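You operate a simulated robot arm through the tools that you are given. There is no shell and no other tool.

You run a simulated robot arm. Do the job below in one go: nothing can be reset, and whatever is moved stays where it is left.

Task
Fit the black coil from the maroon trainer's rack back in, plug it in and start up.
Fine: it goes into the empty well; plug on before the ignition; leave the rest alone.

It is judged by the outcome, as a careful person would: the job done as asked, and still so three seconds after it is handed in. It fails if anything else is knocked over, pushed out of place, dropped, spilled or broken.

Robot
A 6-joint arm with a three-finger gripper, fixed in place. Base frame: the origin is on the floor under the middle of its stand, x ahead of it, y to its left, z up. Units: m, rad, N and s.
It reaches about 1.213 m from its shoulder. Its first joint turns from -2.897 to 2.897 rad. Payload 4.89 kg.
The tool frame sits at the grasp point between the pads (the TCP): z along the fingers, y along the line on which they close. The tips reach 0.03 m beyond it. The gripper opens to 0.164 m; its body begins 0.125 m behind the TCP.
Orientation is told as [roll, pitch, yaw] about the base's x, y, z axes, in that order, counted from this pose: with the fingers straight down and closing along the base's y, the tool's x points along the base's -x, its y along +y and its z along -z.

Tools
- The arm moves only by the tool servo_tool. Its arguments are lists of equal length, an entry for each row: "turn": the turn, a rotation vector about the base's x, y, z in rad, a list of three; "xyz": the shift along the base's x, y, z in m, a list of three; "claw": the closure, from 0 (fully open) to 1 (shut). In form: {"turn": [[ax, ay, az], ...], "xyz": [[dx, dy, dz], ...], "claw": [claw, ...]}. A call has 1 to 20 rows; each row shifts and turns the commanded pose from where the row before left it. A row lasts 0.2 s, in which the tool goes at most 0.05 m and 0.15 rad; a call with a longer step from one row to the next is refused whole, and so is a gripper value outside its range. Where a pose cannot be reached the arm comes as near as it can. A force on the tool above 40 N (or 10 N above the force at the start of the call, whichever is more), or a blocked arm, ends the call early, and 0.2 s more pass. The fingers move at their own pace (about 0.108 m/s each) and stop on an object; they squeeze with about 30 N. The grip force told is the motor's: it shows also when the fingers shut on nothing. Time passes only in rows, and 0.2 s behind the last, so rows that do not move let the fingers close. The reply holds the time, the measured pose of the TCP, the force on the tool along the base axes, the opening and the grip force, in the units named above and with some noise, with the torque about the TCP (base axes, N m) and any sound that the robot's microphone picked up.
- Cameras (640 x 400 px; columns grow to the right, rows downward): "scene" is fixed at [0.2181, 0.5004, 1.6783]; the picture's right is [-0.51, -0.86, 0.00], its down [-0.69, 0.41, -0.60] and it looks along [0.51, -0.30, -0.80] (base axes); focal length 367 px, centre (320, 200). "wrist" rides on the gripper at [0.076, -0.002, -0.152] in the tool frame; the picture's right is [0.02, 1.00, 0.00], its down [-0.88, 0.02, -0.47] and it looks along [-0.47, 0.01, 0.88] (tool axes); focal length 247 px, centre (320, 200). There is no depth. A picture from a camera that has moved, and an enlarged one, comes with that camera's place and axes in the base frame and with its lens.
- capture(camera): a new picture of that camera. The clock stands still meanwhile.
- raise_lower(by): moves the trunk up (or, below 0, down) by that many m; the arm rides with it, the base frame stays. It gives what a move gives, with no picture.
- close_up(camera, box): a new picture of the part [left, top, right, bottom] of that camera's present view, enlarged. The clock stands still meanwhile.
- close_job(): hands the job in; it is judged then, once.

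Places have to be worked out from the pictures, the camera data and where the tool is seen. Open the gripper and draw the arm clear of the work before you hand the job in, unless the task says otherwise.

The tools are called after "Request:" by a JSON object that holds its "name" and its "arguments". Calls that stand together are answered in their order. servo_tool: Moves the arm, as the interface text tells. Its arguments: {"type":"object","properties":{"turn":{"type":"array","items":{"type":"array","items":{"type":"number"}}},"xyz":{"type":"array","items":{"type":"array","items":{"type":"number"}}},"claw":{"type":"array","items":{"type":"number"}}},"required":["turn","xyz","claw"]} The other tools are called the same way: raise_lower (by) moves the trunk up or down; capture (camera) takes a picture; close_up (camera, box) takes an enlarged picture of a part of a camera's view; close_job () hands the job in.

At the start:

```text
t: 0.0
tool_pos: [0.6498, 0.0683, 1.1585]
tcp_rot: [0.001, -0.001, -0.001]
force: [0.4, 0.1, 0.7]
torque: [-0.04, -0.03, -0.01]
gripper_width: 0.1638
finger_force: 0.1
trunk travel left (down, up): [-0.2, 0.19]
```

scene: 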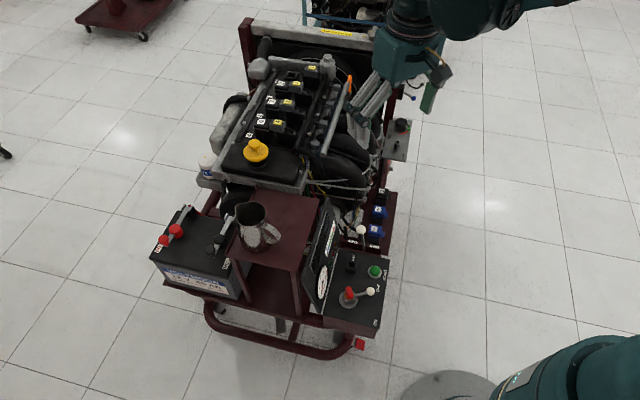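
wrist: 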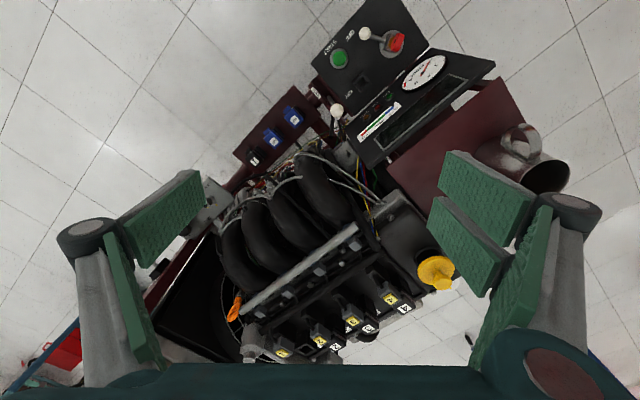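

I'll begin by looking closely at the engine, the rack and the control panel from both cameras.

Request:
{"name": "close_up", "arguments": {"camera": "scene", "box": [220, 50, 360, 150]}}

Request:
{"name": "close_up", "arguments": {"camera": "scene", "box": [300, 180, 420, 340]}}

Request:
{"name": "close_up", "arguments": {"camera": "wrist", "box": [230, 60, 360, 180]}}

Request:
{"name": "close_up", "arguments": {"camera": "wrist", "box": [220, 230, 470, 380]}}

Request:
{"name": "close_up", "arguments": {"camera": "wrist", "box": [300, 0, 500, 150]}}

```text
4.00 times, centred on (290, 100) of scene
camera zoom: at [0.2181, 0.5004, 1.6783], right [-0.51, -0.86, 0.0], down [-0.69, 0.41, -0.6], along [0.51, -0.3, -0.8], focal length 1467 px, centre (440, 600)
```

zoom: 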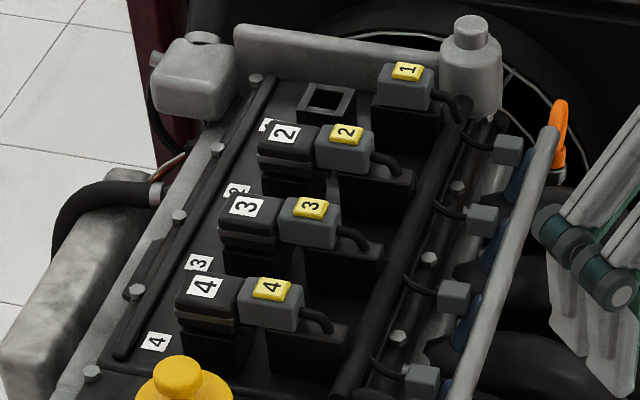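

```text
2.50 times, centred on (360, 260) of scene
camera zoom: at [0.2181, 0.5004, 1.6783], right [-0.51, -0.86, 0.0], down [-0.69, 0.41, -0.6], along [0.51, -0.3, -0.8], focal length 917 px, centre (220, 50)
```

zoom: 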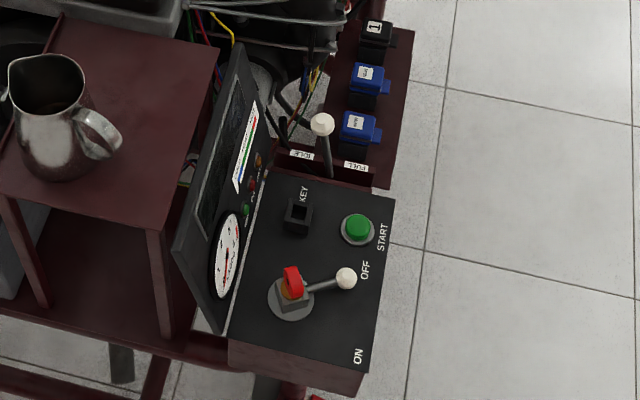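

```text
3.33 times, centred on (295, 120) of wrist
camera zoom: at [0.5735, 0.0679, 1.3122], right [-0.02, 1.0, 0.0], down [0.88, 0.02, 0.47], along [0.47, 0.01, -0.88], focal length 823 px, centre (403, 467)
```

zoom: 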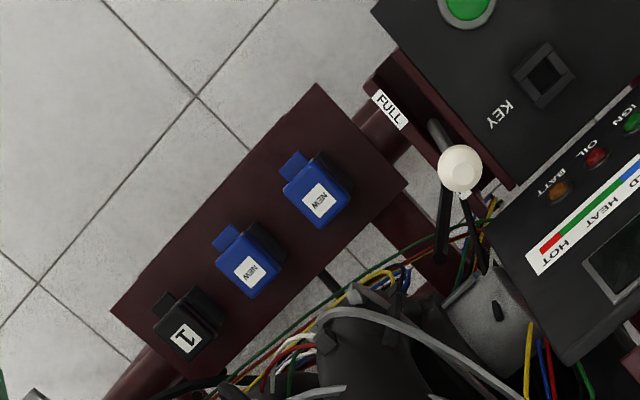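

```text
2.56 times, centred on (345, 305) of wrist
camera zoom: at [0.5735, 0.0679, 1.3122], right [-0.02, 1.0, 0.0], down [0.88, 0.02, 0.47], along [0.47, 0.01, -0.88], focal length 632 px, centre (256, -69)
```

zoom: 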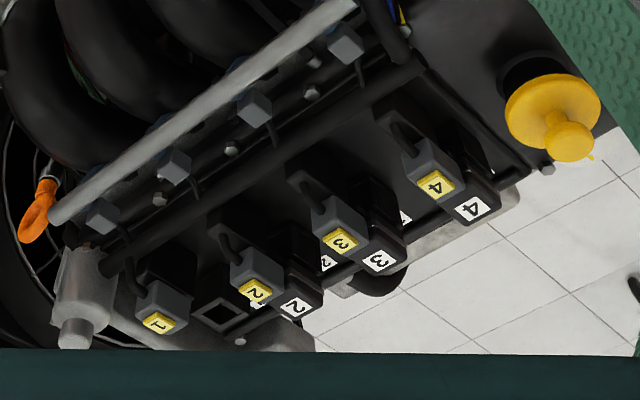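

```text
2.67 times, centred on (400, 75) of wrist
camera zoom: at [0.5735, 0.0679, 1.3122], right [-0.02, 1.0, 0.0], down [0.88, 0.02, 0.47], along [0.47, 0.01, -0.88], focal length 659 px, centre (107, 533)
```

zoom: 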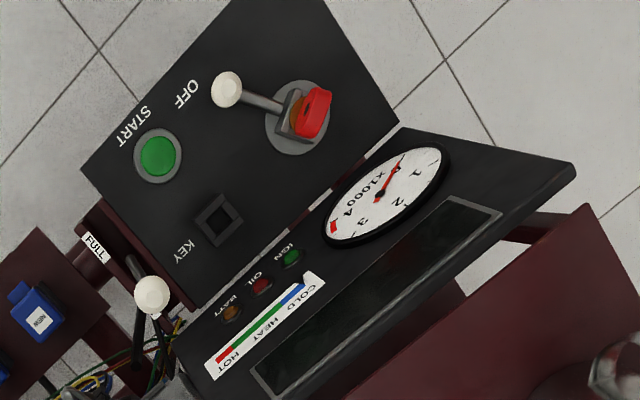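

The black coil "1" sits on the rack beside two blue "NEW" ones; the well at cylinder 1 is empty. There's also a key socket and an OFF/ON lever, so I check the remaining details (red objects, side box, battery).

Request:
{"name": "close_up", "arguments": {"camera": "scene", "box": [320, 250, 400, 300]}}

Request:
{"name": "close_up", "arguments": {"camera": "scene", "box": [320, 320, 400, 370]}}

Request:
{"name": "close_up", "arguments": {"camera": "scene", "box": [360, 60, 440, 170]}}

Request:
{"name": "close_up", "arguments": {"camera": "scene", "box": [340, 180, 420, 260]}}

Request:
{"name": "close_up", "arguments": {"camera": "scene", "box": [270, 60, 340, 110]}}

Request:
{"name": "close_up", "arguments": {"camera": "scene", "box": [140, 190, 280, 310]}}

```text
8.00 times, centred on (360, 275) of scene
camera zoom: at [0.2181, 0.5004, 1.6783], right [-0.51, -0.86, 0.0], down [-0.69, 0.41, -0.6], along [0.51, -0.3, -0.8], focal length 2934 px, centre (0, -400)
```

zoom: 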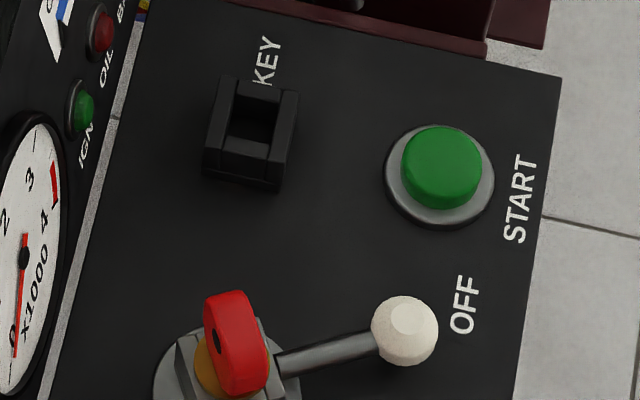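

```text
8.00 times, centred on (360, 345) of scene
camera zoom: at [0.2181, 0.5004, 1.6783], right [-0.51, -0.86, 0.0], down [-0.69, 0.41, -0.6], along [0.51, -0.3, -0.8], focal length 2934 px, centre (0, -960)
```

zoom: 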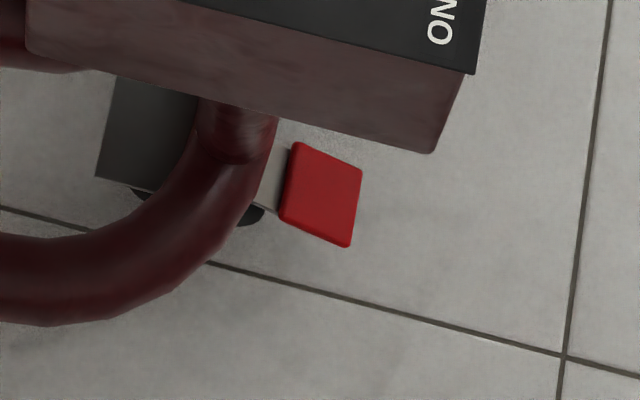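

```text
3.64 times, centred on (400, 115) of scene
camera zoom: at [0.2181, 0.5004, 1.6783], right [-0.51, -0.86, 0.0], down [-0.69, 0.41, -0.6], along [0.51, -0.3, -0.8], focal length 1334 px, centre (29, 509)
```

zoom: 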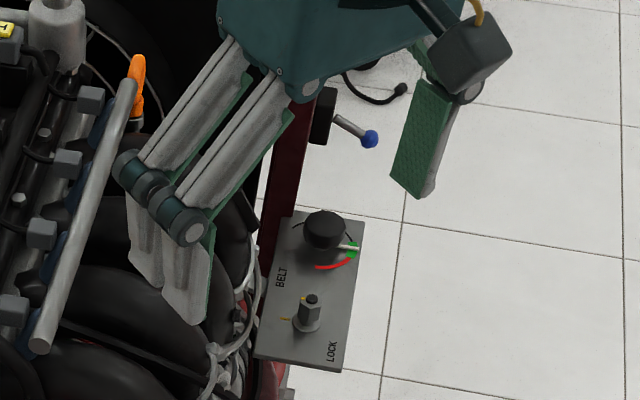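

```text
5.00 times, centred on (380, 220) of scene
camera zoom: at [0.2181, 0.5004, 1.6783], right [-0.51, -0.86, 0.0], down [-0.69, 0.41, -0.6], along [0.51, -0.3, -0.8], focal length 1834 px, centre (20, 100)
```

zoom: 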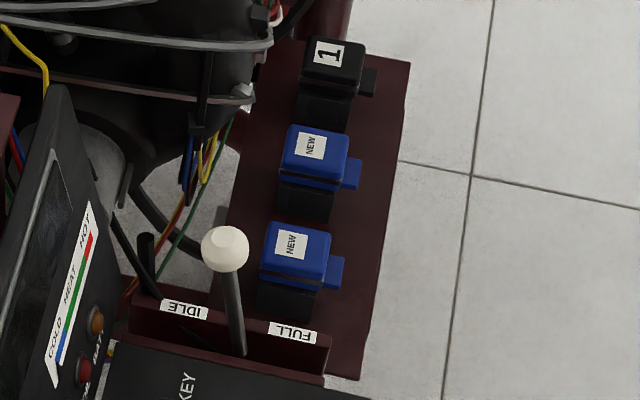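

```text
8.00 times, centred on (305, 85) of scene
camera zoom: at [0.2181, 0.5004, 1.6783], right [-0.51, -0.86, 0.0], down [-0.69, 0.41, -0.6], along [0.51, -0.3, -0.8], focal length 2934 px, centre (440, 1120)
```

zoom: 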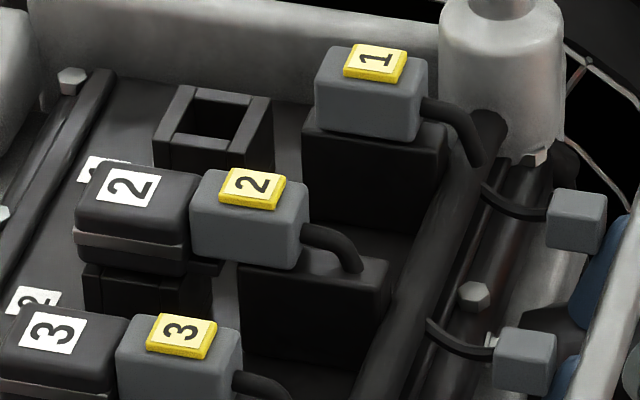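

```text
3.33 times, centred on (210, 250) of scene
camera zoom: at [0.2181, 0.5004, 1.6783], right [-0.51, -0.86, 0.0], down [-0.69, 0.41, -0.6], along [0.51, -0.3, -0.8], focal length 1222 px, centre (687, 33)
```

zoom: 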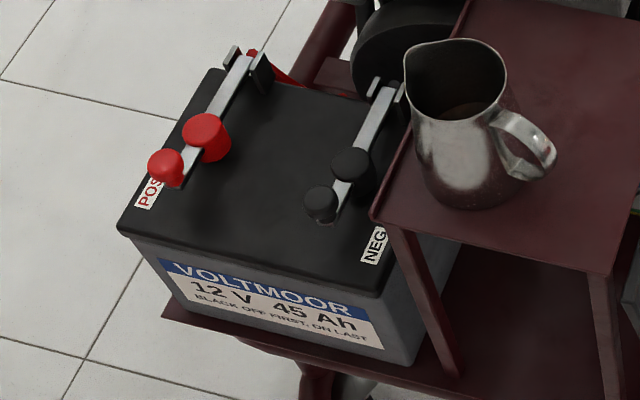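

Triangulating: rack coil label ≈ [0.82,-0.12,0.62], empty well ≈ [1.16,0.05,0.96], row direction ≈ -45° yaw, and the plug 1 is held back about 0.026 m from its plugged place. I turn the tool +45° and move clear to the robot's right, for a view of the rack.

Request:
{"name": "servo_tool", "arguments": {"turn": [[0, 0, 0.0982], [0, 0, 0.0982], [0, 0, 0.0982], [0, 0, 0.0982], [0, 0, 0.0982], [0, 0, 0.0982], [0, 0, 0.0982], [0, 0, 0.0982]], "xyz": [[0.005, -0.04, -0.0237], [0.005, -0.04, -0.0237], [0.005, -0.04, -0.0237], [0.005, -0.04, -0.0237], [0.005, -0.04, -0.0237], [0.005, -0.04, -0.0237], [0.005, -0.04, -0.0237], [0.005, -0.04, -0.0237]], "claw": [0, 0, 0, 0, 0, 0, 0, 0]}}

```text
t: 1.8
tool_pos: [0.6891, -0.251, 0.9701]
tcp_rot: [-0.001, -0.001, 0.79]
force: [-1.2, 0.7, 1.6]
torque: [-0.24, -0.12, -0.04]
gripper_width: 0.1643
finger_force: 0.1
trunk travel left (down, up): [-0.2, 0.19]
```

The arm is at the viewing pose over the rack. I take wrist and scene pictures.

Request:
{"name": "capture", "arguments": {"camera": "wrist"}}

Request:
{"name": "capture", "arguments": {"camera": "scene"}}

Request:
{"name": "close_up", "arguments": {"camera": "wrist", "box": [240, 120, 400, 220]}}

```text
taken
camera wrist: at [0.6372, -0.3049, 1.1222], right [-0.72, 0.69, 0.0], down [0.61, 0.64, 0.47], along [0.33, 0.34, -0.88], focal length 247 px, centre (320, 200)
```

wrist: 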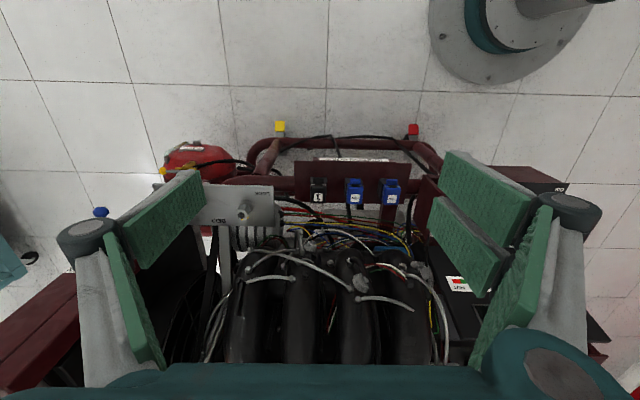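

```text
taken
```

scene: 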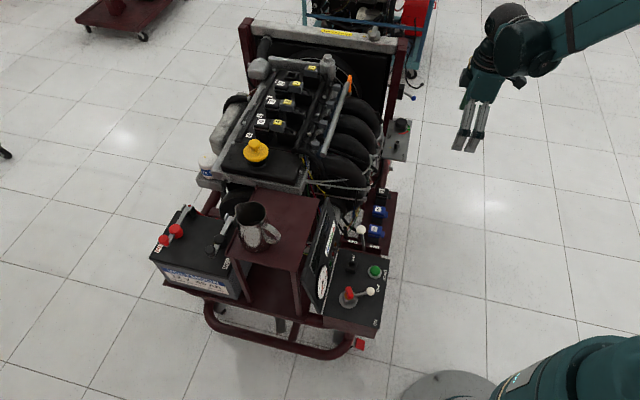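

```text
4.00 times, centred on (320, 170) of wrist
camera zoom: at [0.6372, -0.3049, 1.1222], right [-0.72, 0.69, 0.0], down [0.61, 0.64, 0.47], along [0.33, 0.34, -0.88], focal length 988 px, centre (320, 320)
```

zoom: 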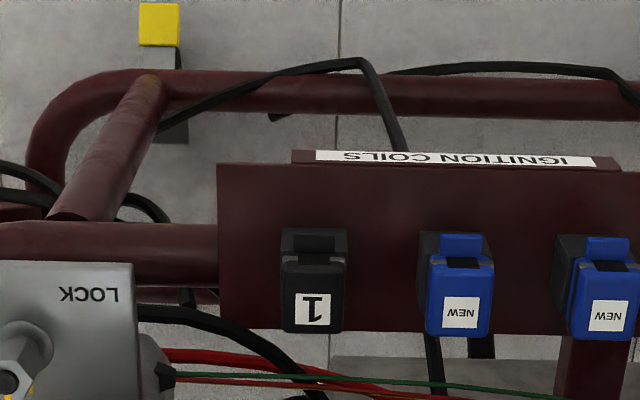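

The rack, coil 1 and its tab (facing away from the engine) are clear; the intake runners stand close behind it, so I'll approach tilted away from the engine. First I partly close the claw here in free air to learn the finger thickness.

Request:
{"name": "servo_tool", "arguments": {"turn": [[0, 0, 0], [0, 0, 0], [0, 0, 0], [0, 0, 0], [0, 0, 0]], "xyz": [[0, 0, 0], [0, 0, 0], [0, 0, 0], [0, 0, 0], [0, 0, 0]], "claw": [0.65, 0.65, 0.65, 0.65, 0.65]}}

Request:
{"name": "capture", "arguments": {"camera": "wrist"}}

Request:
{"name": "close_up", "arguments": {"camera": "scene", "box": [430, 40, 550, 160]}}

```text
t: 3.0
tool_pos: [0.69, -0.2511, 0.9703]
tcp_rot: [0.001, -0.001, 0.787]
force: [0.9, -0.4, 0.1]
torque: [-0.01, 0.0, -0.01]
gripper_width: 0.0574
finger_force: 0.0
trunk travel left (down, up): [-0.2, 0.19]
```

```text
taken
camera wrist: at [0.6374, -0.3057, 1.122], right [-0.72, 0.69, 0.0], down [0.61, 0.64, 0.47], along [0.33, 0.34, -0.88], focal length 247 px, centre (320, 200)
```

wrist: 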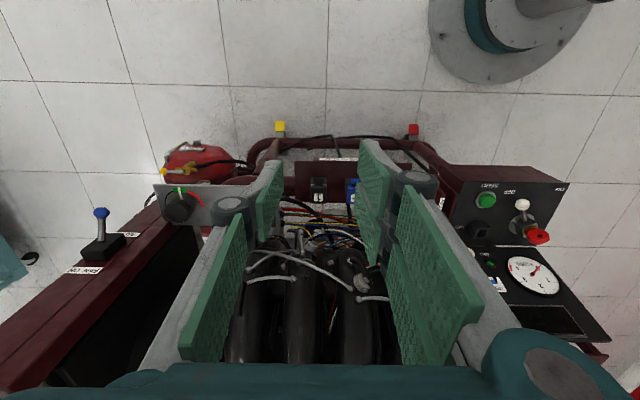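

```text
3.33 times, centred on (490, 100) of scene
camera zoom: at [0.2181, 0.5004, 1.6783], right [-0.51, -0.86, 0.0], down [-0.69, 0.41, -0.6], along [0.51, -0.3, -0.8], focal length 1222 px, centre (-247, 533)
```

zoom: 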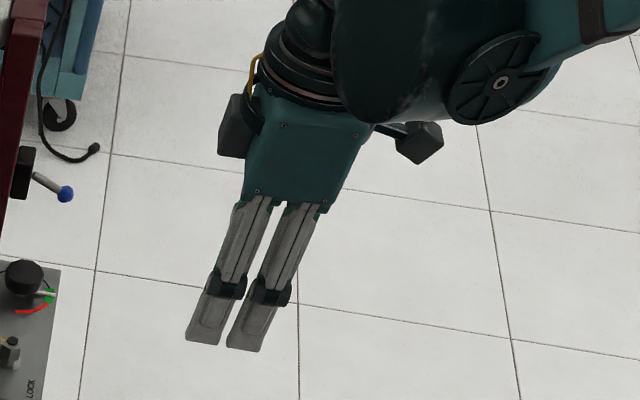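

Gripper at 0.65 gives 0.057 m; the fingers are about 0.03–0.04 m half-wide and slim at the tips. I'll lower on the robot side with a tilt to see the coil from a flatter angle and judge its heights.

Request:
{"name": "servo_tool", "arguments": {"turn": [[0.0636, -0.0636, 0], [0.0636, -0.0636, 0], [0.0636, -0.0636, 0], [0.0636, -0.0636, 0], [0.0636, -0.0636, 0]], "xyz": [[0.0085, 0.0085, -0.044], [0.0085, 0.0085, -0.044], [0.0085, 0.0085, -0.044], [0.0085, 0.0085, -0.044], [0.0085, 0.0085, -0.044]], "claw": [0.2, 0.2, 0.2, 0.2, 0.2]}}

Request:
{"name": "capture", "arguments": {"camera": "wrist"}}

Request:
{"name": "close_up", "arguments": {"camera": "wrist", "box": [240, 120, 400, 220]}}

Request:
{"name": "close_up", "arguments": {"camera": "scene", "box": [350, 90, 510, 250]}}

```text
t: 4.2
tool_pos: [0.7321, -0.2092, 0.7511]
tcp_rot: [0.0, -0.45, 0.787]
force: [-0.7, 0.4, 1.5]
torque: [-0.15, -0.13, -0.1]
gripper_width: 0.131
finger_force: 0.0
trunk travel left (down, up): [-0.2, 0.19]
```

```text
taken
camera wrist: at [0.6377, -0.3045, 0.8546], right [-0.72, 0.69, -0.01], down [0.4, 0.43, 0.81], along [0.56, 0.58, -0.59], focal length 247 px, centre (320, 200)
```

wrist: 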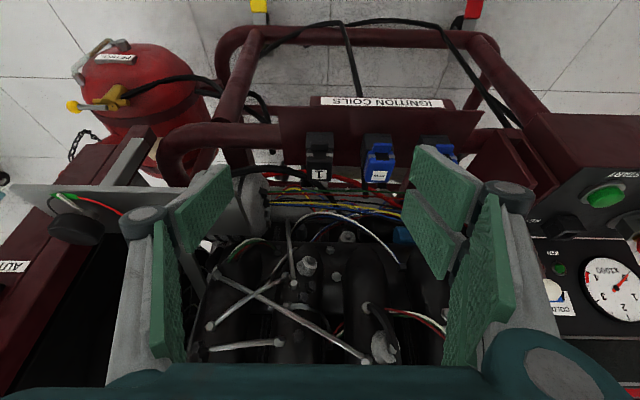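

```text
4.00 times, centred on (320, 170) of wrist
camera zoom: at [0.6377, -0.3045, 0.8546], right [-0.72, 0.69, -0.01], down [0.4, 0.43, 0.81], along [0.56, 0.58, -0.59], focal length 988 px, centre (320, 320)
```

zoom: 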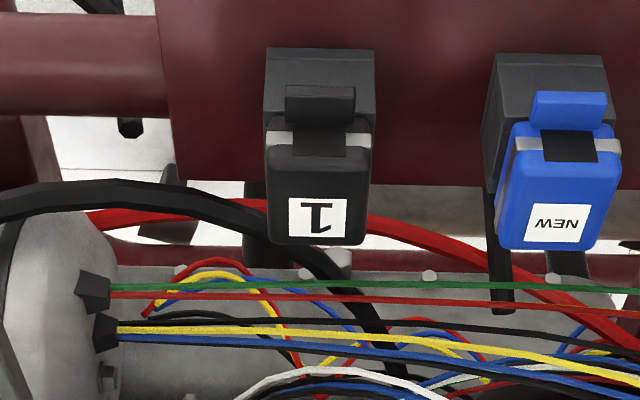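

```text
2.50 times, centred on (430, 170) of scene
camera zoom: at [0.2181, 0.5004, 1.6783], right [-0.51, -0.86, 0.0], down [-0.69, 0.41, -0.6], along [0.51, -0.3, -0.8], focal length 917 px, centre (45, 275)
```

zoom: 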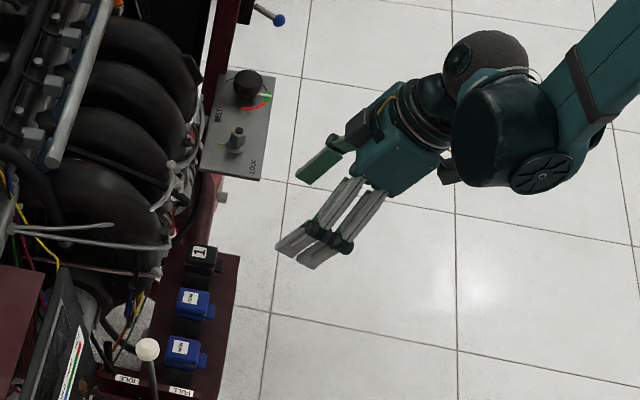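

Coil head top ≈ p-range 0.467–0.515 along the engine-ward diagonal, q ≈ 0.664, top z ≈ 0.619, with a holder block of about equal width beneath the seal band (top ≈ z 0.588). Before touching it I survey the well area up close (also to check reach), going straight up first and then over.

Request:
{"name": "servo_tool", "arguments": {"turn": [[0, 0, 0], [0, 0, 0], [0, 0, 0], [0, 0, 0], [0, 0, 0], [0, 0, 0], [0, 0, 0], [0, 0, 0], [0, 0, 0], [-0.0221, 0.0221, 0], [-0.0221, 0.0221, 0], [-0.0221, 0.0221, 0], [-0.0221, 0.0221, 0], [-0.0221, 0.0221, 0], [-0.0221, 0.0221, 0], [-0.0221, 0.0221, 0], [-0.0221, 0.0221, 0]], "xyz": [[0, 0, 0.0445], [0, 0, 0.0445], [0, 0, 0.0445], [0, 0, 0.0445], [0, 0, 0.0445], [0, 0, 0.0445], [0, 0, 0.0445], [0, 0, 0.0445], [0, 0, 0.0445], [0.042, 0.02, 0], [0.042, 0.02, 0], [0.042, 0.02, 0], [0.042, 0.02, 0], [0.042, 0.02, 0], [0.042, 0.02, 0], [0.042, 0.02, 0], [0.042, 0.02, 0]], "claw": [0.2, 0.2, 0.2, 0.2, 0.2, 0.2, 0.2, 0.2, 0.2, 0.2, 0.2, 0.2, 0.2, 0.2, 0.2, 0.2, 0.2]}}

Request:
{"name": "capture", "arguments": {"camera": "wrist"}}

Request:
{"name": "capture", "arguments": {"camera": "scene"}}

```text
t: 7.8
tool_pos: [1.0686, -0.0511, 1.1506]
tcp_rot: [-0.002, -0.198, 0.787]
force: [-2.1, -0.3, 0.9]
torque: [0.08, -0.17, -0.01]
gripper_width: 0.131
finger_force: 0.1
trunk travel left (down, up): [-0.2, 0.19]
```

```text
taken
camera wrist: at [0.9953, -0.1246, 1.2861], right [-0.72, 0.69, -0.01], down [0.53, 0.56, 0.64], along [0.44, 0.46, -0.77], focal length 247 px, centre (320, 200)
```

wrist: 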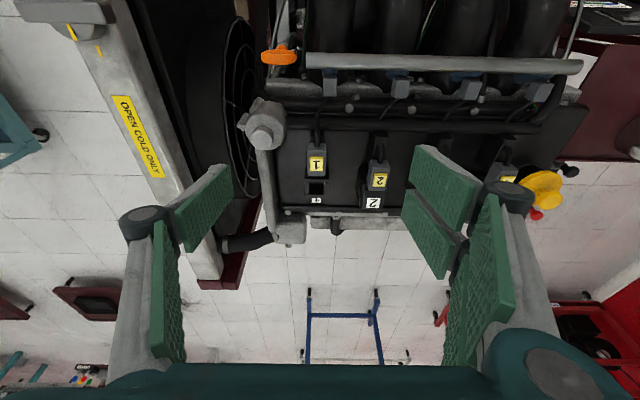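

```text
taken
```

scene: 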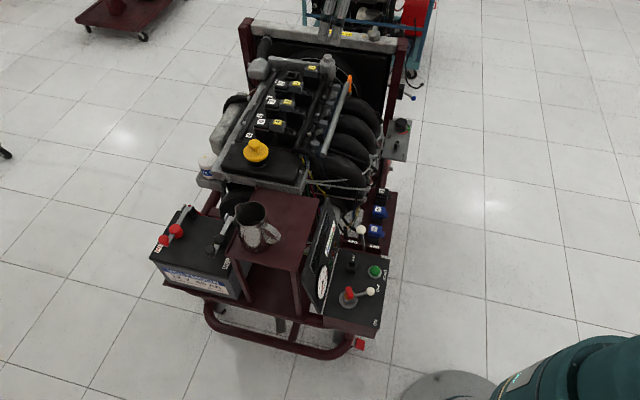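

Reach there is fine. I zoom on the well, plug 1 and its neighbours.

Request:
{"name": "close_up", "arguments": {"camera": "wrist", "box": [240, 100, 420, 250]}}

Request:
{"name": "close_up", "arguments": {"camera": "wrist", "box": [290, 130, 350, 220]}}

Request:
{"name": "close_up", "arguments": {"camera": "scene", "box": [270, 55, 350, 105]}}

```text
2.67 times, centred on (330, 175) of wrist
camera zoom: at [0.9953, -0.1246, 1.2861], right [-0.72, 0.69, -0.01], down [0.53, 0.56, 0.64], along [0.44, 0.46, -0.77], focal length 659 px, centre (293, 267)
```

zoom: 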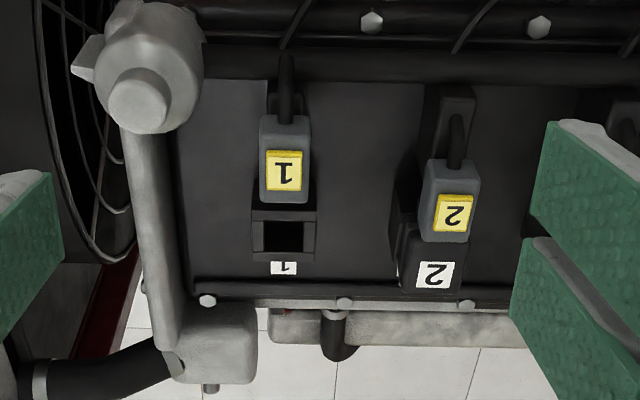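

```text
4.44 times, centred on (320, 175) of wrist
camera zoom: at [0.9953, -0.1246, 1.2861], right [-0.72, 0.69, -0.01], down [0.53, 0.56, 0.64], along [0.44, 0.46, -0.77], focal length 1098 px, centre (320, 311)
```

zoom: 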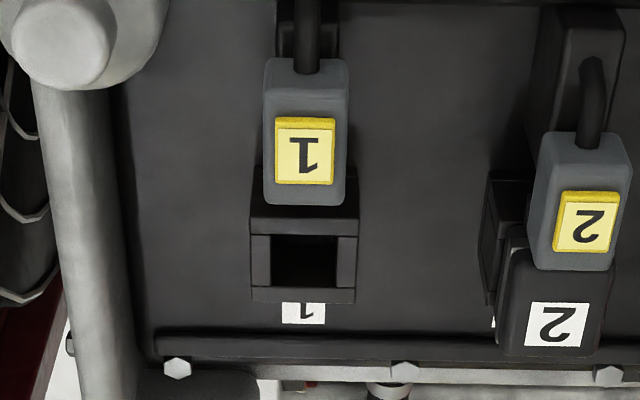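

```text
8.00 times, centred on (310, 80) of scene
camera zoom: at [0.2181, 0.5004, 1.6783], right [-0.51, -0.86, 0.0], down [-0.69, 0.41, -0.6], along [0.51, -0.3, -0.8], focal length 2934 px, centre (400, 1160)
```

zoom: 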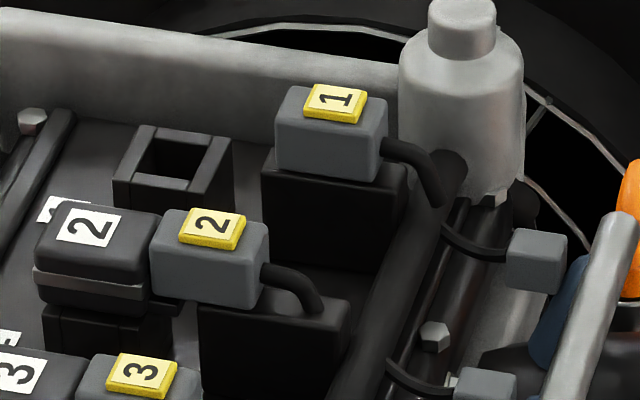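

Well opening centre ≈ p 0.858, q 0.793, z 0.961 (≈[1.167,0.046]); the pipe and coil 2 leave room for fingers opened to ~0.057 m. I now set the grasp tilt (0.25 rad) and take a reference view of well 1 and coil 2, to compare with the same view of the rack.

Request:
{"name": "servo_tool", "arguments": {"turn": [[0.0368, -0.0368, 0], [0, 0, 0], [0, 0, 0]], "xyz": [[-0.0447, 0.0143, 0], [0, 0, 0], [0, 0, 0]], "claw": [0, 0, 0]}}

Request:
{"name": "capture", "arguments": {"camera": "wrist"}}

Request:
{"name": "close_up", "arguments": {"camera": "wrist", "box": [260, 150, 340, 200]}}

Request:
{"name": "close_up", "arguments": {"camera": "wrist", "box": [310, 170, 470, 270]}}

```text
t: 8.6
tool_pos: [1.0218, -0.0344, 1.1515]
tcp_rot: [-0.002, -0.25, 0.787]
force: [-1.1, -0.2, 1.7]
torque: [-0.06, -0.18, -0.06]
gripper_width: 0.1639
finger_force: 0.1
trunk travel left (down, up): [-0.2, 0.19]
```

```text
taken
camera wrist: at [0.9454, -0.1137, 1.2805], right [-0.72, 0.69, -0.01], down [0.51, 0.53, 0.68], along [0.47, 0.49, -0.74], focal length 247 px, centre (320, 200)
```

wrist: 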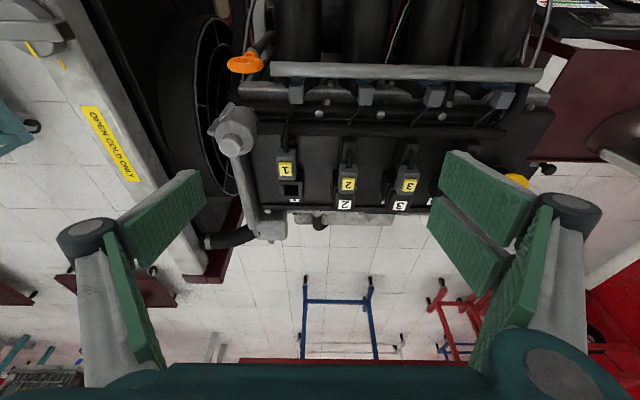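

```text
8.00 times, centred on (300, 175) of wrist
camera zoom: at [0.9454, -0.1137, 1.2805], right [-0.72, 0.69, -0.01], down [0.51, 0.53, 0.68], along [0.47, 0.49, -0.74], focal length 1976 px, centre (480, 400)
```

zoom: 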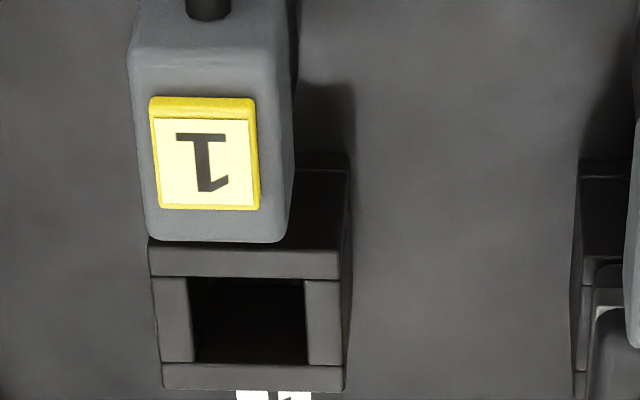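

```text
4.00 times, centred on (390, 220) of wrist
camera zoom: at [0.9454, -0.1137, 1.2805], right [-0.72, 0.69, -0.01], down [0.51, 0.53, 0.68], along [0.47, 0.49, -0.74], focal length 988 px, centre (40, 120)
```

zoom: 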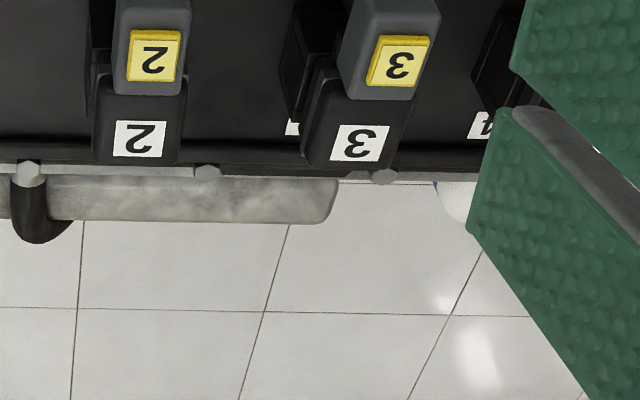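

Coil 2's label sits at p ≈ 0.865, q ≈ 0.704, z ≈ 0.987, spacing 0.090 and the row runs exactly along the diagonal. Now I back off and go down to the same relative viewpoint at the rack coil, keeping the orientation.

Request:
{"name": "servo_tool", "arguments": {"turn": [[0, 0, 0], [0, 0, 0], [0, 0, 0], [0, 0, 0], [0, 0, 0], [0, 0, 0], [0, 0, 0], [0, 0, 0], [0, 0, 0], [0, 0, 0], [0, 0, 0], [0, 0, 0], [0, 0, 0], [0, 0, 0], [0, 0, 0], [0, 0, 0], [0, 0, 0]], "xyz": [[-0.0361, -0.0291, 0], [-0.0361, -0.0291, 0], [-0.0361, -0.0291, 0], [-0.0361, -0.0291, 0], [-0.0361, -0.0291, 0], [-0.0361, -0.0291, 0], [-0.0361, -0.0291, 0], [-0.0361, -0.0291, 0], [0, 0, -0.0461], [0, 0, -0.0461], [0, 0, -0.0461], [0, 0, -0.0461], [0, 0, -0.0461], [0, 0, -0.0461], [0, 0, -0.0461], [0, 0, -0.0461], [0, 0, 0]], "claw": [0, 0, 0, 0, 0, 0, 0, 0, 0, 0, 0, 0, 0, 0, 0, 0, 0]}}

Request:
{"name": "capture", "arguments": {"camera": "wrist"}}

Request:
{"name": "close_up", "arguments": {"camera": "wrist", "box": [310, 170, 390, 220]}}

```text
t: 12.2
tool_pos: [0.7345, -0.2674, 0.7802]
tcp_rot: [0.001, -0.253, 0.787]
force: [0.3, -0.3, 0.0]
torque: [0.02, 0.04, -0.02]
gripper_width: 0.1639
finger_force: 0.1
trunk travel left (down, up): [-0.2, 0.19]
```

```text
taken
camera wrist: at [0.6575, -0.3456, 0.9094], right [-0.72, 0.69, -0.01], down [0.51, 0.53, 0.68], along [0.47, 0.49, -0.74], focal length 247 px, centre (320, 200)
```

wrist: 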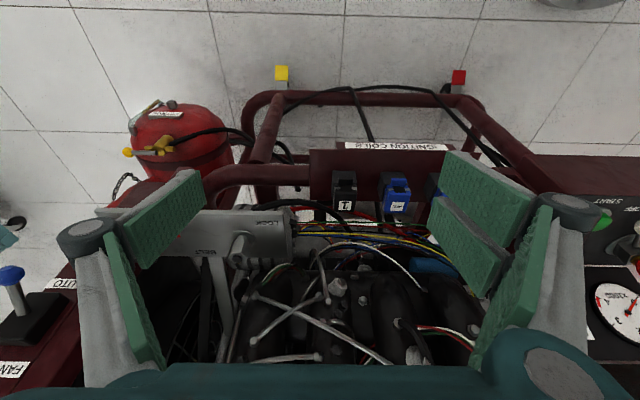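

```text
8.00 times, centred on (350, 195) of wrist
camera zoom: at [0.6575, -0.3456, 0.9094], right [-0.72, 0.69, -0.01], down [0.51, 0.53, 0.68], along [0.47, 0.49, -0.74], focal length 1976 px, centre (80, 240)
```

zoom: 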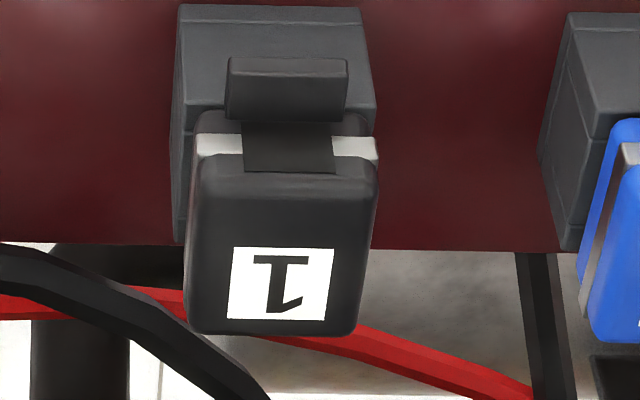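

The rack label appears at nearly the same pixel as coil 2's did, giving a rack→well displacement of about Δp 0.367, Δq 0.130, Δz 0.3705; the holder block (0.040 wide, top z ≈ 0.593) is wider than the head (0.036), so tips must stay above it. I reduce the tilt to 0.18, narrow the claw and go above the coil.

Request:
{"name": "servo_tool", "arguments": {"turn": [[-0.0516, 0.0516, 0], [0, 0, 0], [0, 0, 0], [0, 0, 0], [0, 0, 0], [0, 0, 0], [0, 0, 0], [0, 0, 0]], "xyz": [[-0.0312, 0.0312, 0], [0, 0, 0], [0, 0, 0], [0.02735, 0.02735, -0.02], [0.02735, 0.02735, -0.02], [0.02735, 0.02735, -0.02], [0.02735, 0.02735, -0.02], [0, 0, 0]], "claw": [0.65, 0.65, 0.65, 0.65, 0.65, 0.65, 0.65, 0.65]}}

Request:
{"name": "capture", "arguments": {"camera": "wrist"}}

Request:
{"name": "close_up", "arguments": {"camera": "wrist", "box": [240, 120, 400, 220]}}

Request:
{"name": "close_up", "arguments": {"camera": "scene", "box": [330, 120, 450, 220]}}

```text
t: 14.0
tool_pos: [0.8133, -0.1255, 0.6997]
tcp_rot: [0.0, -0.177, 0.789]
force: [-0.2, -0.3, -1.0]
torque: [0.03, -0.01, -0.01]
gripper_width: 0.0575
finger_force: 0.0
trunk travel left (down, up): [-0.2, 0.19]
```

```text
taken
camera wrist: at [0.7424, -0.1989, 0.8376], right [-0.72, 0.69, 0.0], down [0.54, 0.57, 0.62], along [0.43, 0.45, -0.78], focal length 247 px, centre (320, 200)
```

wrist: 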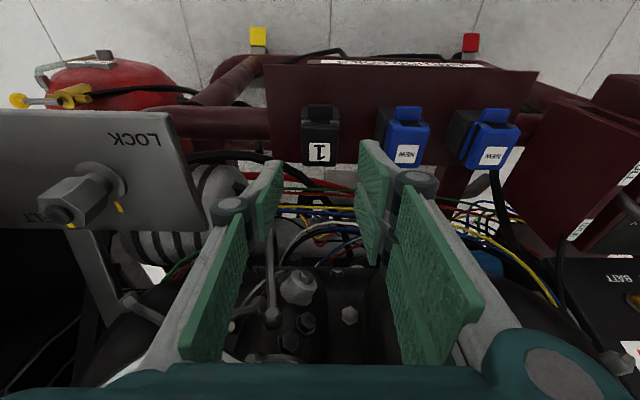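

```text
4.00 times, centred on (320, 170) of wrist
camera zoom: at [0.7424, -0.1989, 0.8376], right [-0.72, 0.69, 0.0], down [0.54, 0.57, 0.62], along [0.43, 0.45, -0.78], focal length 988 px, centre (320, 320)
```

zoom: 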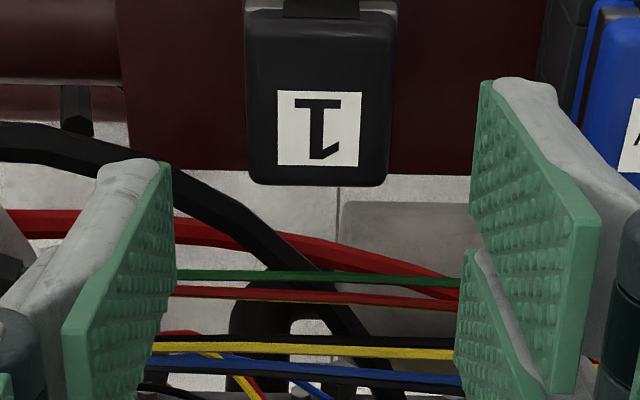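

```text
4.00 times, centred on (390, 170) of scene
camera zoom: at [0.2181, 0.5004, 1.6783], right [-0.51, -0.86, 0.0], down [-0.69, 0.41, -0.6], along [0.51, -0.3, -0.8], focal length 1467 px, centre (40, 320)
```

zoom: 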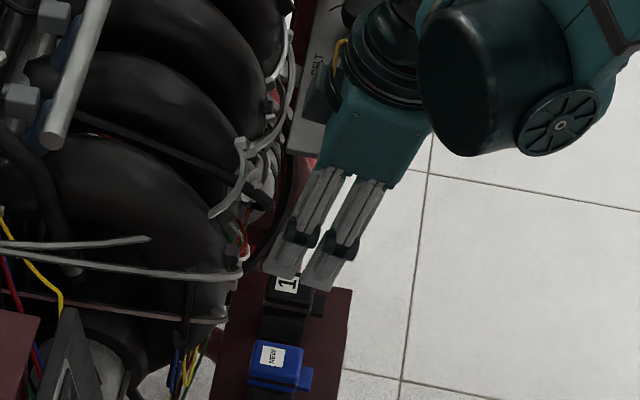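

The fingers straddle coil 1 centrally (TCP q 0.6638 vs coil 0.664), clear of runners and the next coil. I descend straight to z ≈ 0.632 and check.

Request:
{"name": "servo_tool", "arguments": {"turn": [[0, 0, 0], [0, 0, 0], [0, 0, 0], [0, 0, 0]], "xyz": [[0, 0, -0.025], [0, 0, -0.025], [0, 0, -0.018], [0, 0, 0]], "claw": [0.65, 0.65, 0.65, 0.65]}}

Request:
{"name": "capture", "arguments": {"camera": "wrist"}}

Request:
{"name": "close_up", "arguments": {"camera": "wrist", "box": [240, 120, 400, 220]}}

Request:
{"name": "close_up", "arguments": {"camera": "scene", "box": [350, 150, 430, 210]}}

```text
t: 15.0
tool_pos: [0.8131, -0.1269, 0.6319]
tcp_rot: [0.0, -0.178, 0.787]
force: [0.4, 0.1, -0.3]
torque: [-0.02, 0.0, -0.01]
gripper_width: 0.0575
finger_force: 0.0
trunk travel left (down, up): [-0.2, 0.19]
```

```text
taken
camera wrist: at [0.7423, -0.1995, 0.7693], right [-0.72, 0.69, 0.0], down [0.54, 0.57, 0.62], along [0.43, 0.45, -0.78], focal length 247 px, centre (320, 200)
```

wrist: 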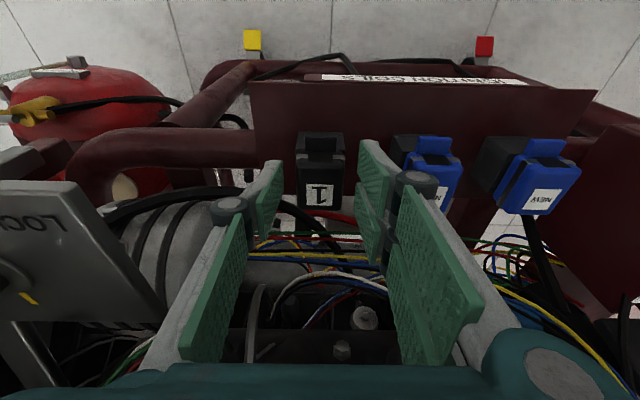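

```text
4.00 times, centred on (320, 170) of wrist
camera zoom: at [0.7423, -0.1995, 0.7693], right [-0.72, 0.69, 0.0], down [0.54, 0.57, 0.62], along [0.43, 0.45, -0.78], focal length 988 px, centre (320, 320)
```

zoom: 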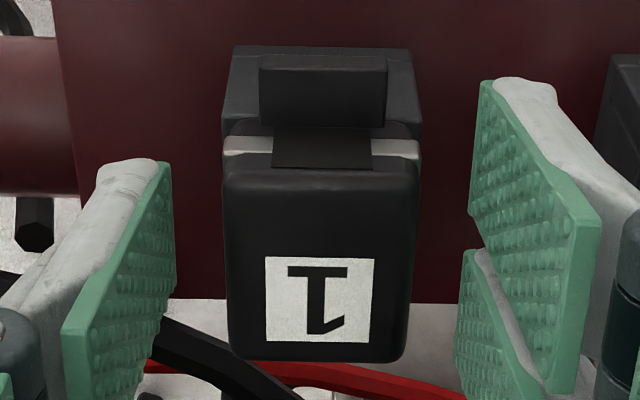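

```text
6.67 times, centred on (390, 180) of scene
camera zoom: at [0.2181, 0.5004, 1.6783], right [-0.51, -0.86, 0.0], down [-0.69, 0.41, -0.6], along [0.51, -0.3, -0.8], focal length 2445 px, centre (-147, 333)
```

zoom: 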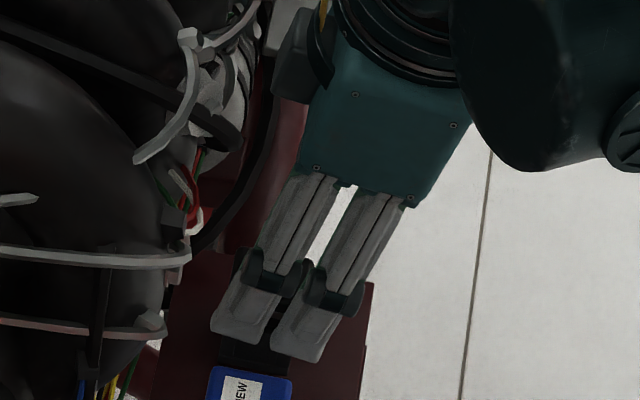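

Coil is centred between the pads (edges 223/418 vs pad faces ~172/470 in the zoom), tips just above the block. I go 4 mm lower and close.

Request:
{"name": "servo_tool", "arguments": {"turn": [[0, 0, 0], [0, 0, 0], [0, 0, 0], [0, 0, 0], [0, 0, 0], [0, 0, 0]], "xyz": [[0, 0, -0.004], [0, 0, 0], [0, 0, 0], [0, 0, 0], [0, 0, 0], [0, 0, 0]], "claw": [0.65, 0.72, 0.8, 0.9, 1, 1]}}

Request:
{"name": "close_up", "arguments": {"camera": "wrist", "box": [240, 120, 400, 220]}}

```text
t: 16.4
tool_pos: [0.8127, -0.1269, 0.6286]
tcp_rot: [0.0, -0.177, 0.789]
force: [-1.3, 0.3, -0.5]
torque: [-0.02, 0.01, 0.0]
gripper_width: 0.0357
finger_force: 29.5
trunk travel left (down, up): [-0.2, 0.19]
```

```text
4.00 times, centred on (320, 170) of wrist
camera zoom: at [0.7423, -0.1996, 0.7657], right [-0.72, 0.69, 0.0], down [0.54, 0.57, 0.62], along [0.43, 0.45, -0.78], focal length 988 px, centre (320, 320)
```

zoom: 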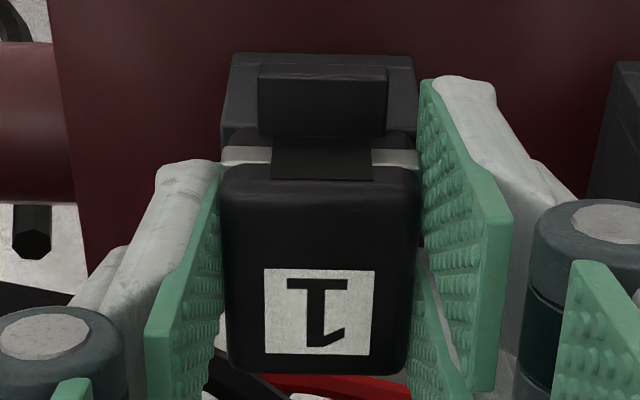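

Gripped at 0.0357 m, the head's width, with almost no side force. I lift straight up slowly.

Request:
{"name": "servo_tool", "arguments": {"turn": [[0, 0, 0], [0, 0, 0], [0, 0, 0], [0, 0, 0], [0, 0, 0]], "xyz": [[0, 0, 0.01], [0, 0, 0.015], [0, 0, 0.015], [0, 0, 0.02], [0, 0, 0]], "claw": [1, 1, 1, 1, 1]}}

Request:
{"name": "capture", "arguments": {"camera": "wrist"}}

Request:
{"name": "close_up", "arguments": {"camera": "wrist", "box": [240, 120, 400, 220]}}

Request:
{"name": "close_up", "arguments": {"camera": "scene", "box": [350, 150, 430, 210]}}

```text
t: 17.6
tool_pos: [0.8133, -0.1271, 0.6887]
tcp_rot: [-0.001, -0.178, 0.787]
force: [-0.9, 0.2, -0.5]
torque: [-0.01, -0.02, -0.01]
gripper_width: 0.0354
finger_force: 29.9
trunk travel left (down, up): [-0.2, 0.19]
```

```text
taken
camera wrist: at [0.7421, -0.1991, 0.8264], right [-0.72, 0.69, 0.0], down [0.54, 0.57, 0.62], along [0.43, 0.45, -0.78], focal length 247 px, centre (320, 200)
```

wrist: 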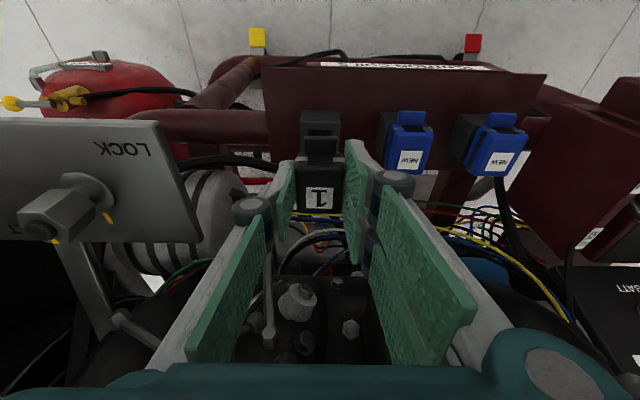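

```text
4.00 times, centred on (320, 170) of wrist
camera zoom: at [0.7421, -0.1991, 0.8264], right [-0.72, 0.69, 0.0], down [0.54, 0.57, 0.62], along [0.43, 0.45, -0.78], focal length 988 px, centre (320, 320)
```

zoom: 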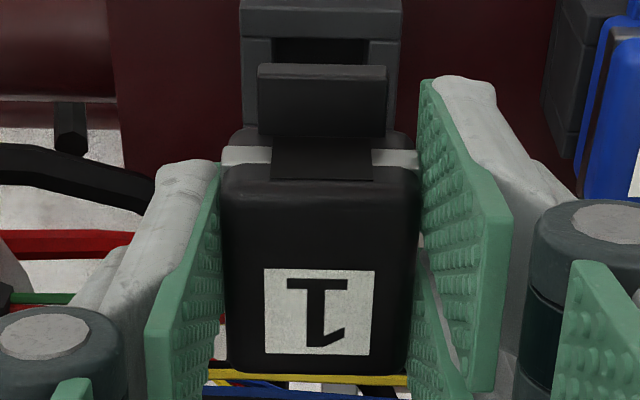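

```text
6.67 times, centred on (390, 180) of scene
camera zoom: at [0.2181, 0.5004, 1.6783], right [-0.51, -0.86, 0.0], down [-0.69, 0.41, -0.6], along [0.51, -0.3, -0.8], focal length 2445 px, centre (-147, 333)
```

zoom: 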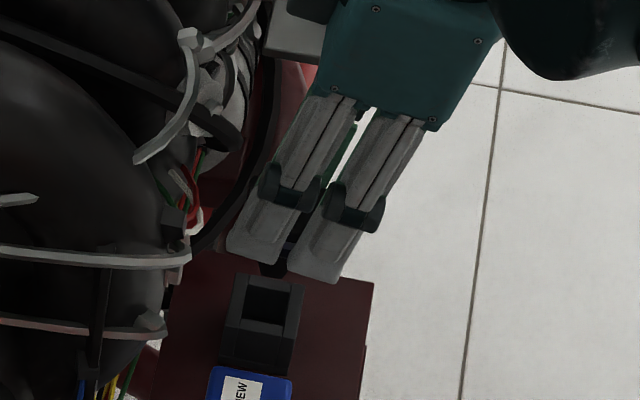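

The coil is out of the rack, unmoved in the grip. I take detailed reference pictures of the empty rack block from here (coil 0.06 m above its seat), to compare when hovering over the engine well.

Request:
{"name": "close_up", "arguments": {"camera": "wrist", "box": [280, 90, 360, 140]}}

Request:
{"name": "servo_tool", "arguments": {"turn": [[0, 0, 0], [0, 0, 0]], "xyz": [[0, 0, 0.03], [0, 0, 0]], "claw": [1, 1]}}

Request:
{"name": "close_up", "arguments": {"camera": "wrist", "box": [280, 70, 360, 120]}}

Request:
{"name": "close_up", "arguments": {"camera": "wrist", "box": [280, 90, 360, 140]}}

Request:
{"name": "close_up", "arguments": {"camera": "scene", "box": [350, 140, 430, 200]}}

```text
8.00 times, centred on (320, 115) of wrist
camera zoom: at [0.7421, -0.1991, 0.8264], right [-0.72, 0.69, 0.0], down [0.54, 0.57, 0.62], along [0.43, 0.45, -0.78], focal length 1976 px, centre (320, 880)
```

zoom: 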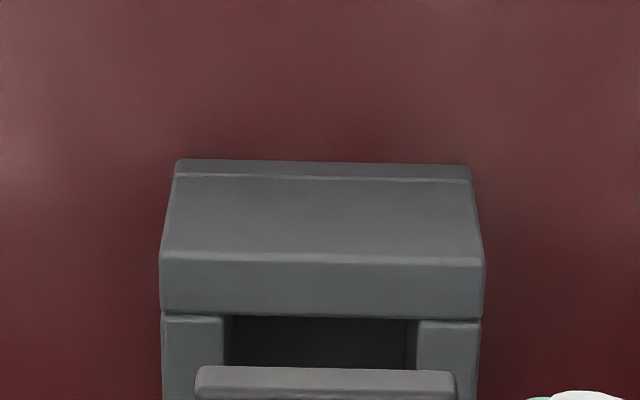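

```text
t: 18.2
tool_pos: [0.8129, -0.1262, 0.72]
tcp_rot: [0.0, -0.178, 0.787]
force: [0.0, -0.2, -1.3]
torque: [-0.04, 0.04, -0.01]
gripper_width: 0.0356
finger_force: 29.6
trunk travel left (down, up): [-0.2, 0.19]
```

```text
8.00 times, centred on (320, 95) of wrist
camera zoom: at [0.7422, -0.1989, 0.8566], right [-0.72, 0.69, 0.0], down [0.54, 0.57, 0.62], along [0.43, 0.45, -0.78], focal length 1976 px, centre (320, 1040)
```

zoom: 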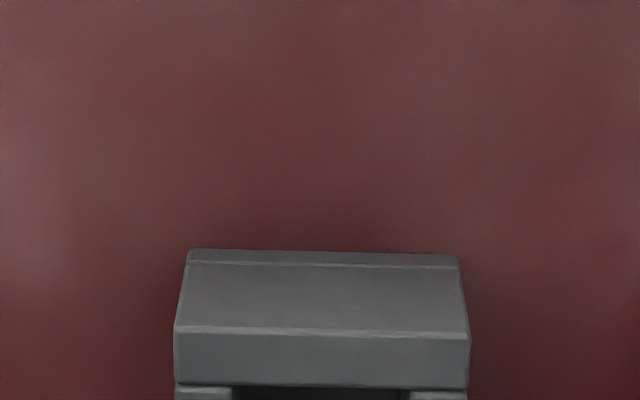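

```text
8.00 times, centred on (320, 115) of wrist
camera zoom: at [0.7422, -0.1989, 0.8566], right [-0.72, 0.69, 0.0], down [0.54, 0.57, 0.62], along [0.43, 0.45, -0.78], focal length 1976 px, centre (320, 880)
```

zoom: 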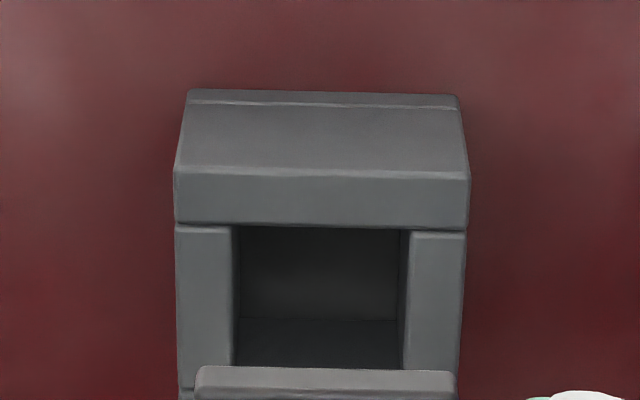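

```text
6.67 times, centred on (390, 170) of scene
camera zoom: at [0.2181, 0.5004, 1.6783], right [-0.51, -0.86, 0.0], down [-0.69, 0.41, -0.6], along [0.51, -0.3, -0.8], focal length 2445 px, centre (-147, 400)
```

zoom: 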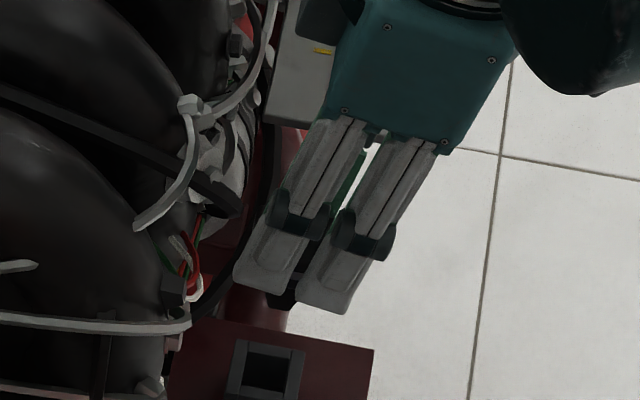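

References taken: the block outline and hole edges at 0.09 m lift. Now I draw back from the runners, then go up to z ≈ 1.13.

Request:
{"name": "servo_tool", "arguments": {"turn": [[0, 0, 0], [0, 0, 0], [0, 0, 0], [0, 0, 0], [0, 0, 0], [0, 0, 0], [0, 0, 0], [0, 0, 0], [0, 0, 0], [0, 0, 0], [0, 0, 0], [0, 0, 0], [0, 0, 0]], "xyz": [[-0.0283, -0.0283, 0], [-0.0283, -0.0283, 0], [-0.0283, -0.0283, 0], [0, 0, 0.0456], [0, 0, 0.0456], [0, 0, 0.0456], [0, 0, 0.0456], [0, 0, 0.0456], [0, 0, 0.0456], [0, 0, 0.0456], [0, 0, 0.0456], [0, 0, 0.0456], [0, 0, 0]], "claw": [1, 1, 1, 1, 1, 1, 1, 1, 1, 1, 1, 1, 1]}}

Request:
{"name": "capture", "arguments": {"camera": "wrist"}}

Request:
{"name": "capture", "arguments": {"camera": "scene"}}

```text
t: 21.0
tool_pos: [0.7279, -0.2134, 1.1316]
tcp_rot: [-0.001, -0.179, 0.788]
force: [0.6, 1.0, -1.0]
torque: [-0.05, -0.11, 0.02]
gripper_width: 0.0358
finger_force: 29.7
trunk travel left (down, up): [-0.2, 0.19]
```

```text
taken
camera wrist: at [0.657, -0.2848, 1.2679], right [-0.72, 0.69, 0.0], down [0.54, 0.57, 0.62], along [0.43, 0.45, -0.78], focal length 247 px, centre (320, 200)
```

wrist: 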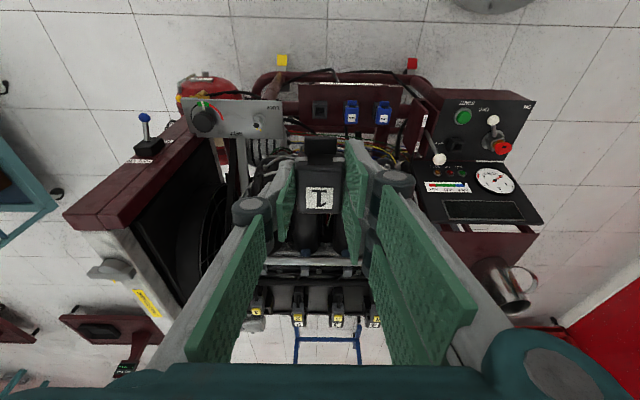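

```text
taken
```

scene: 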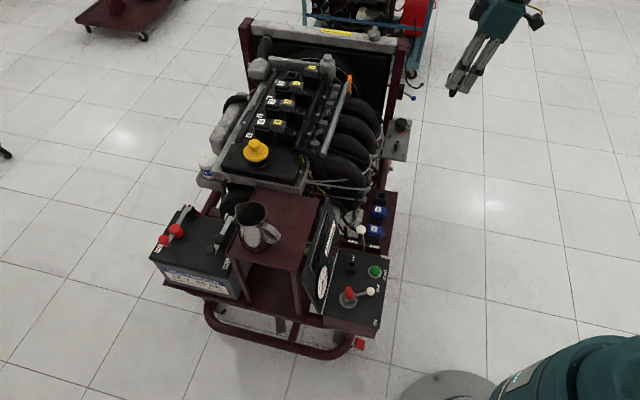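

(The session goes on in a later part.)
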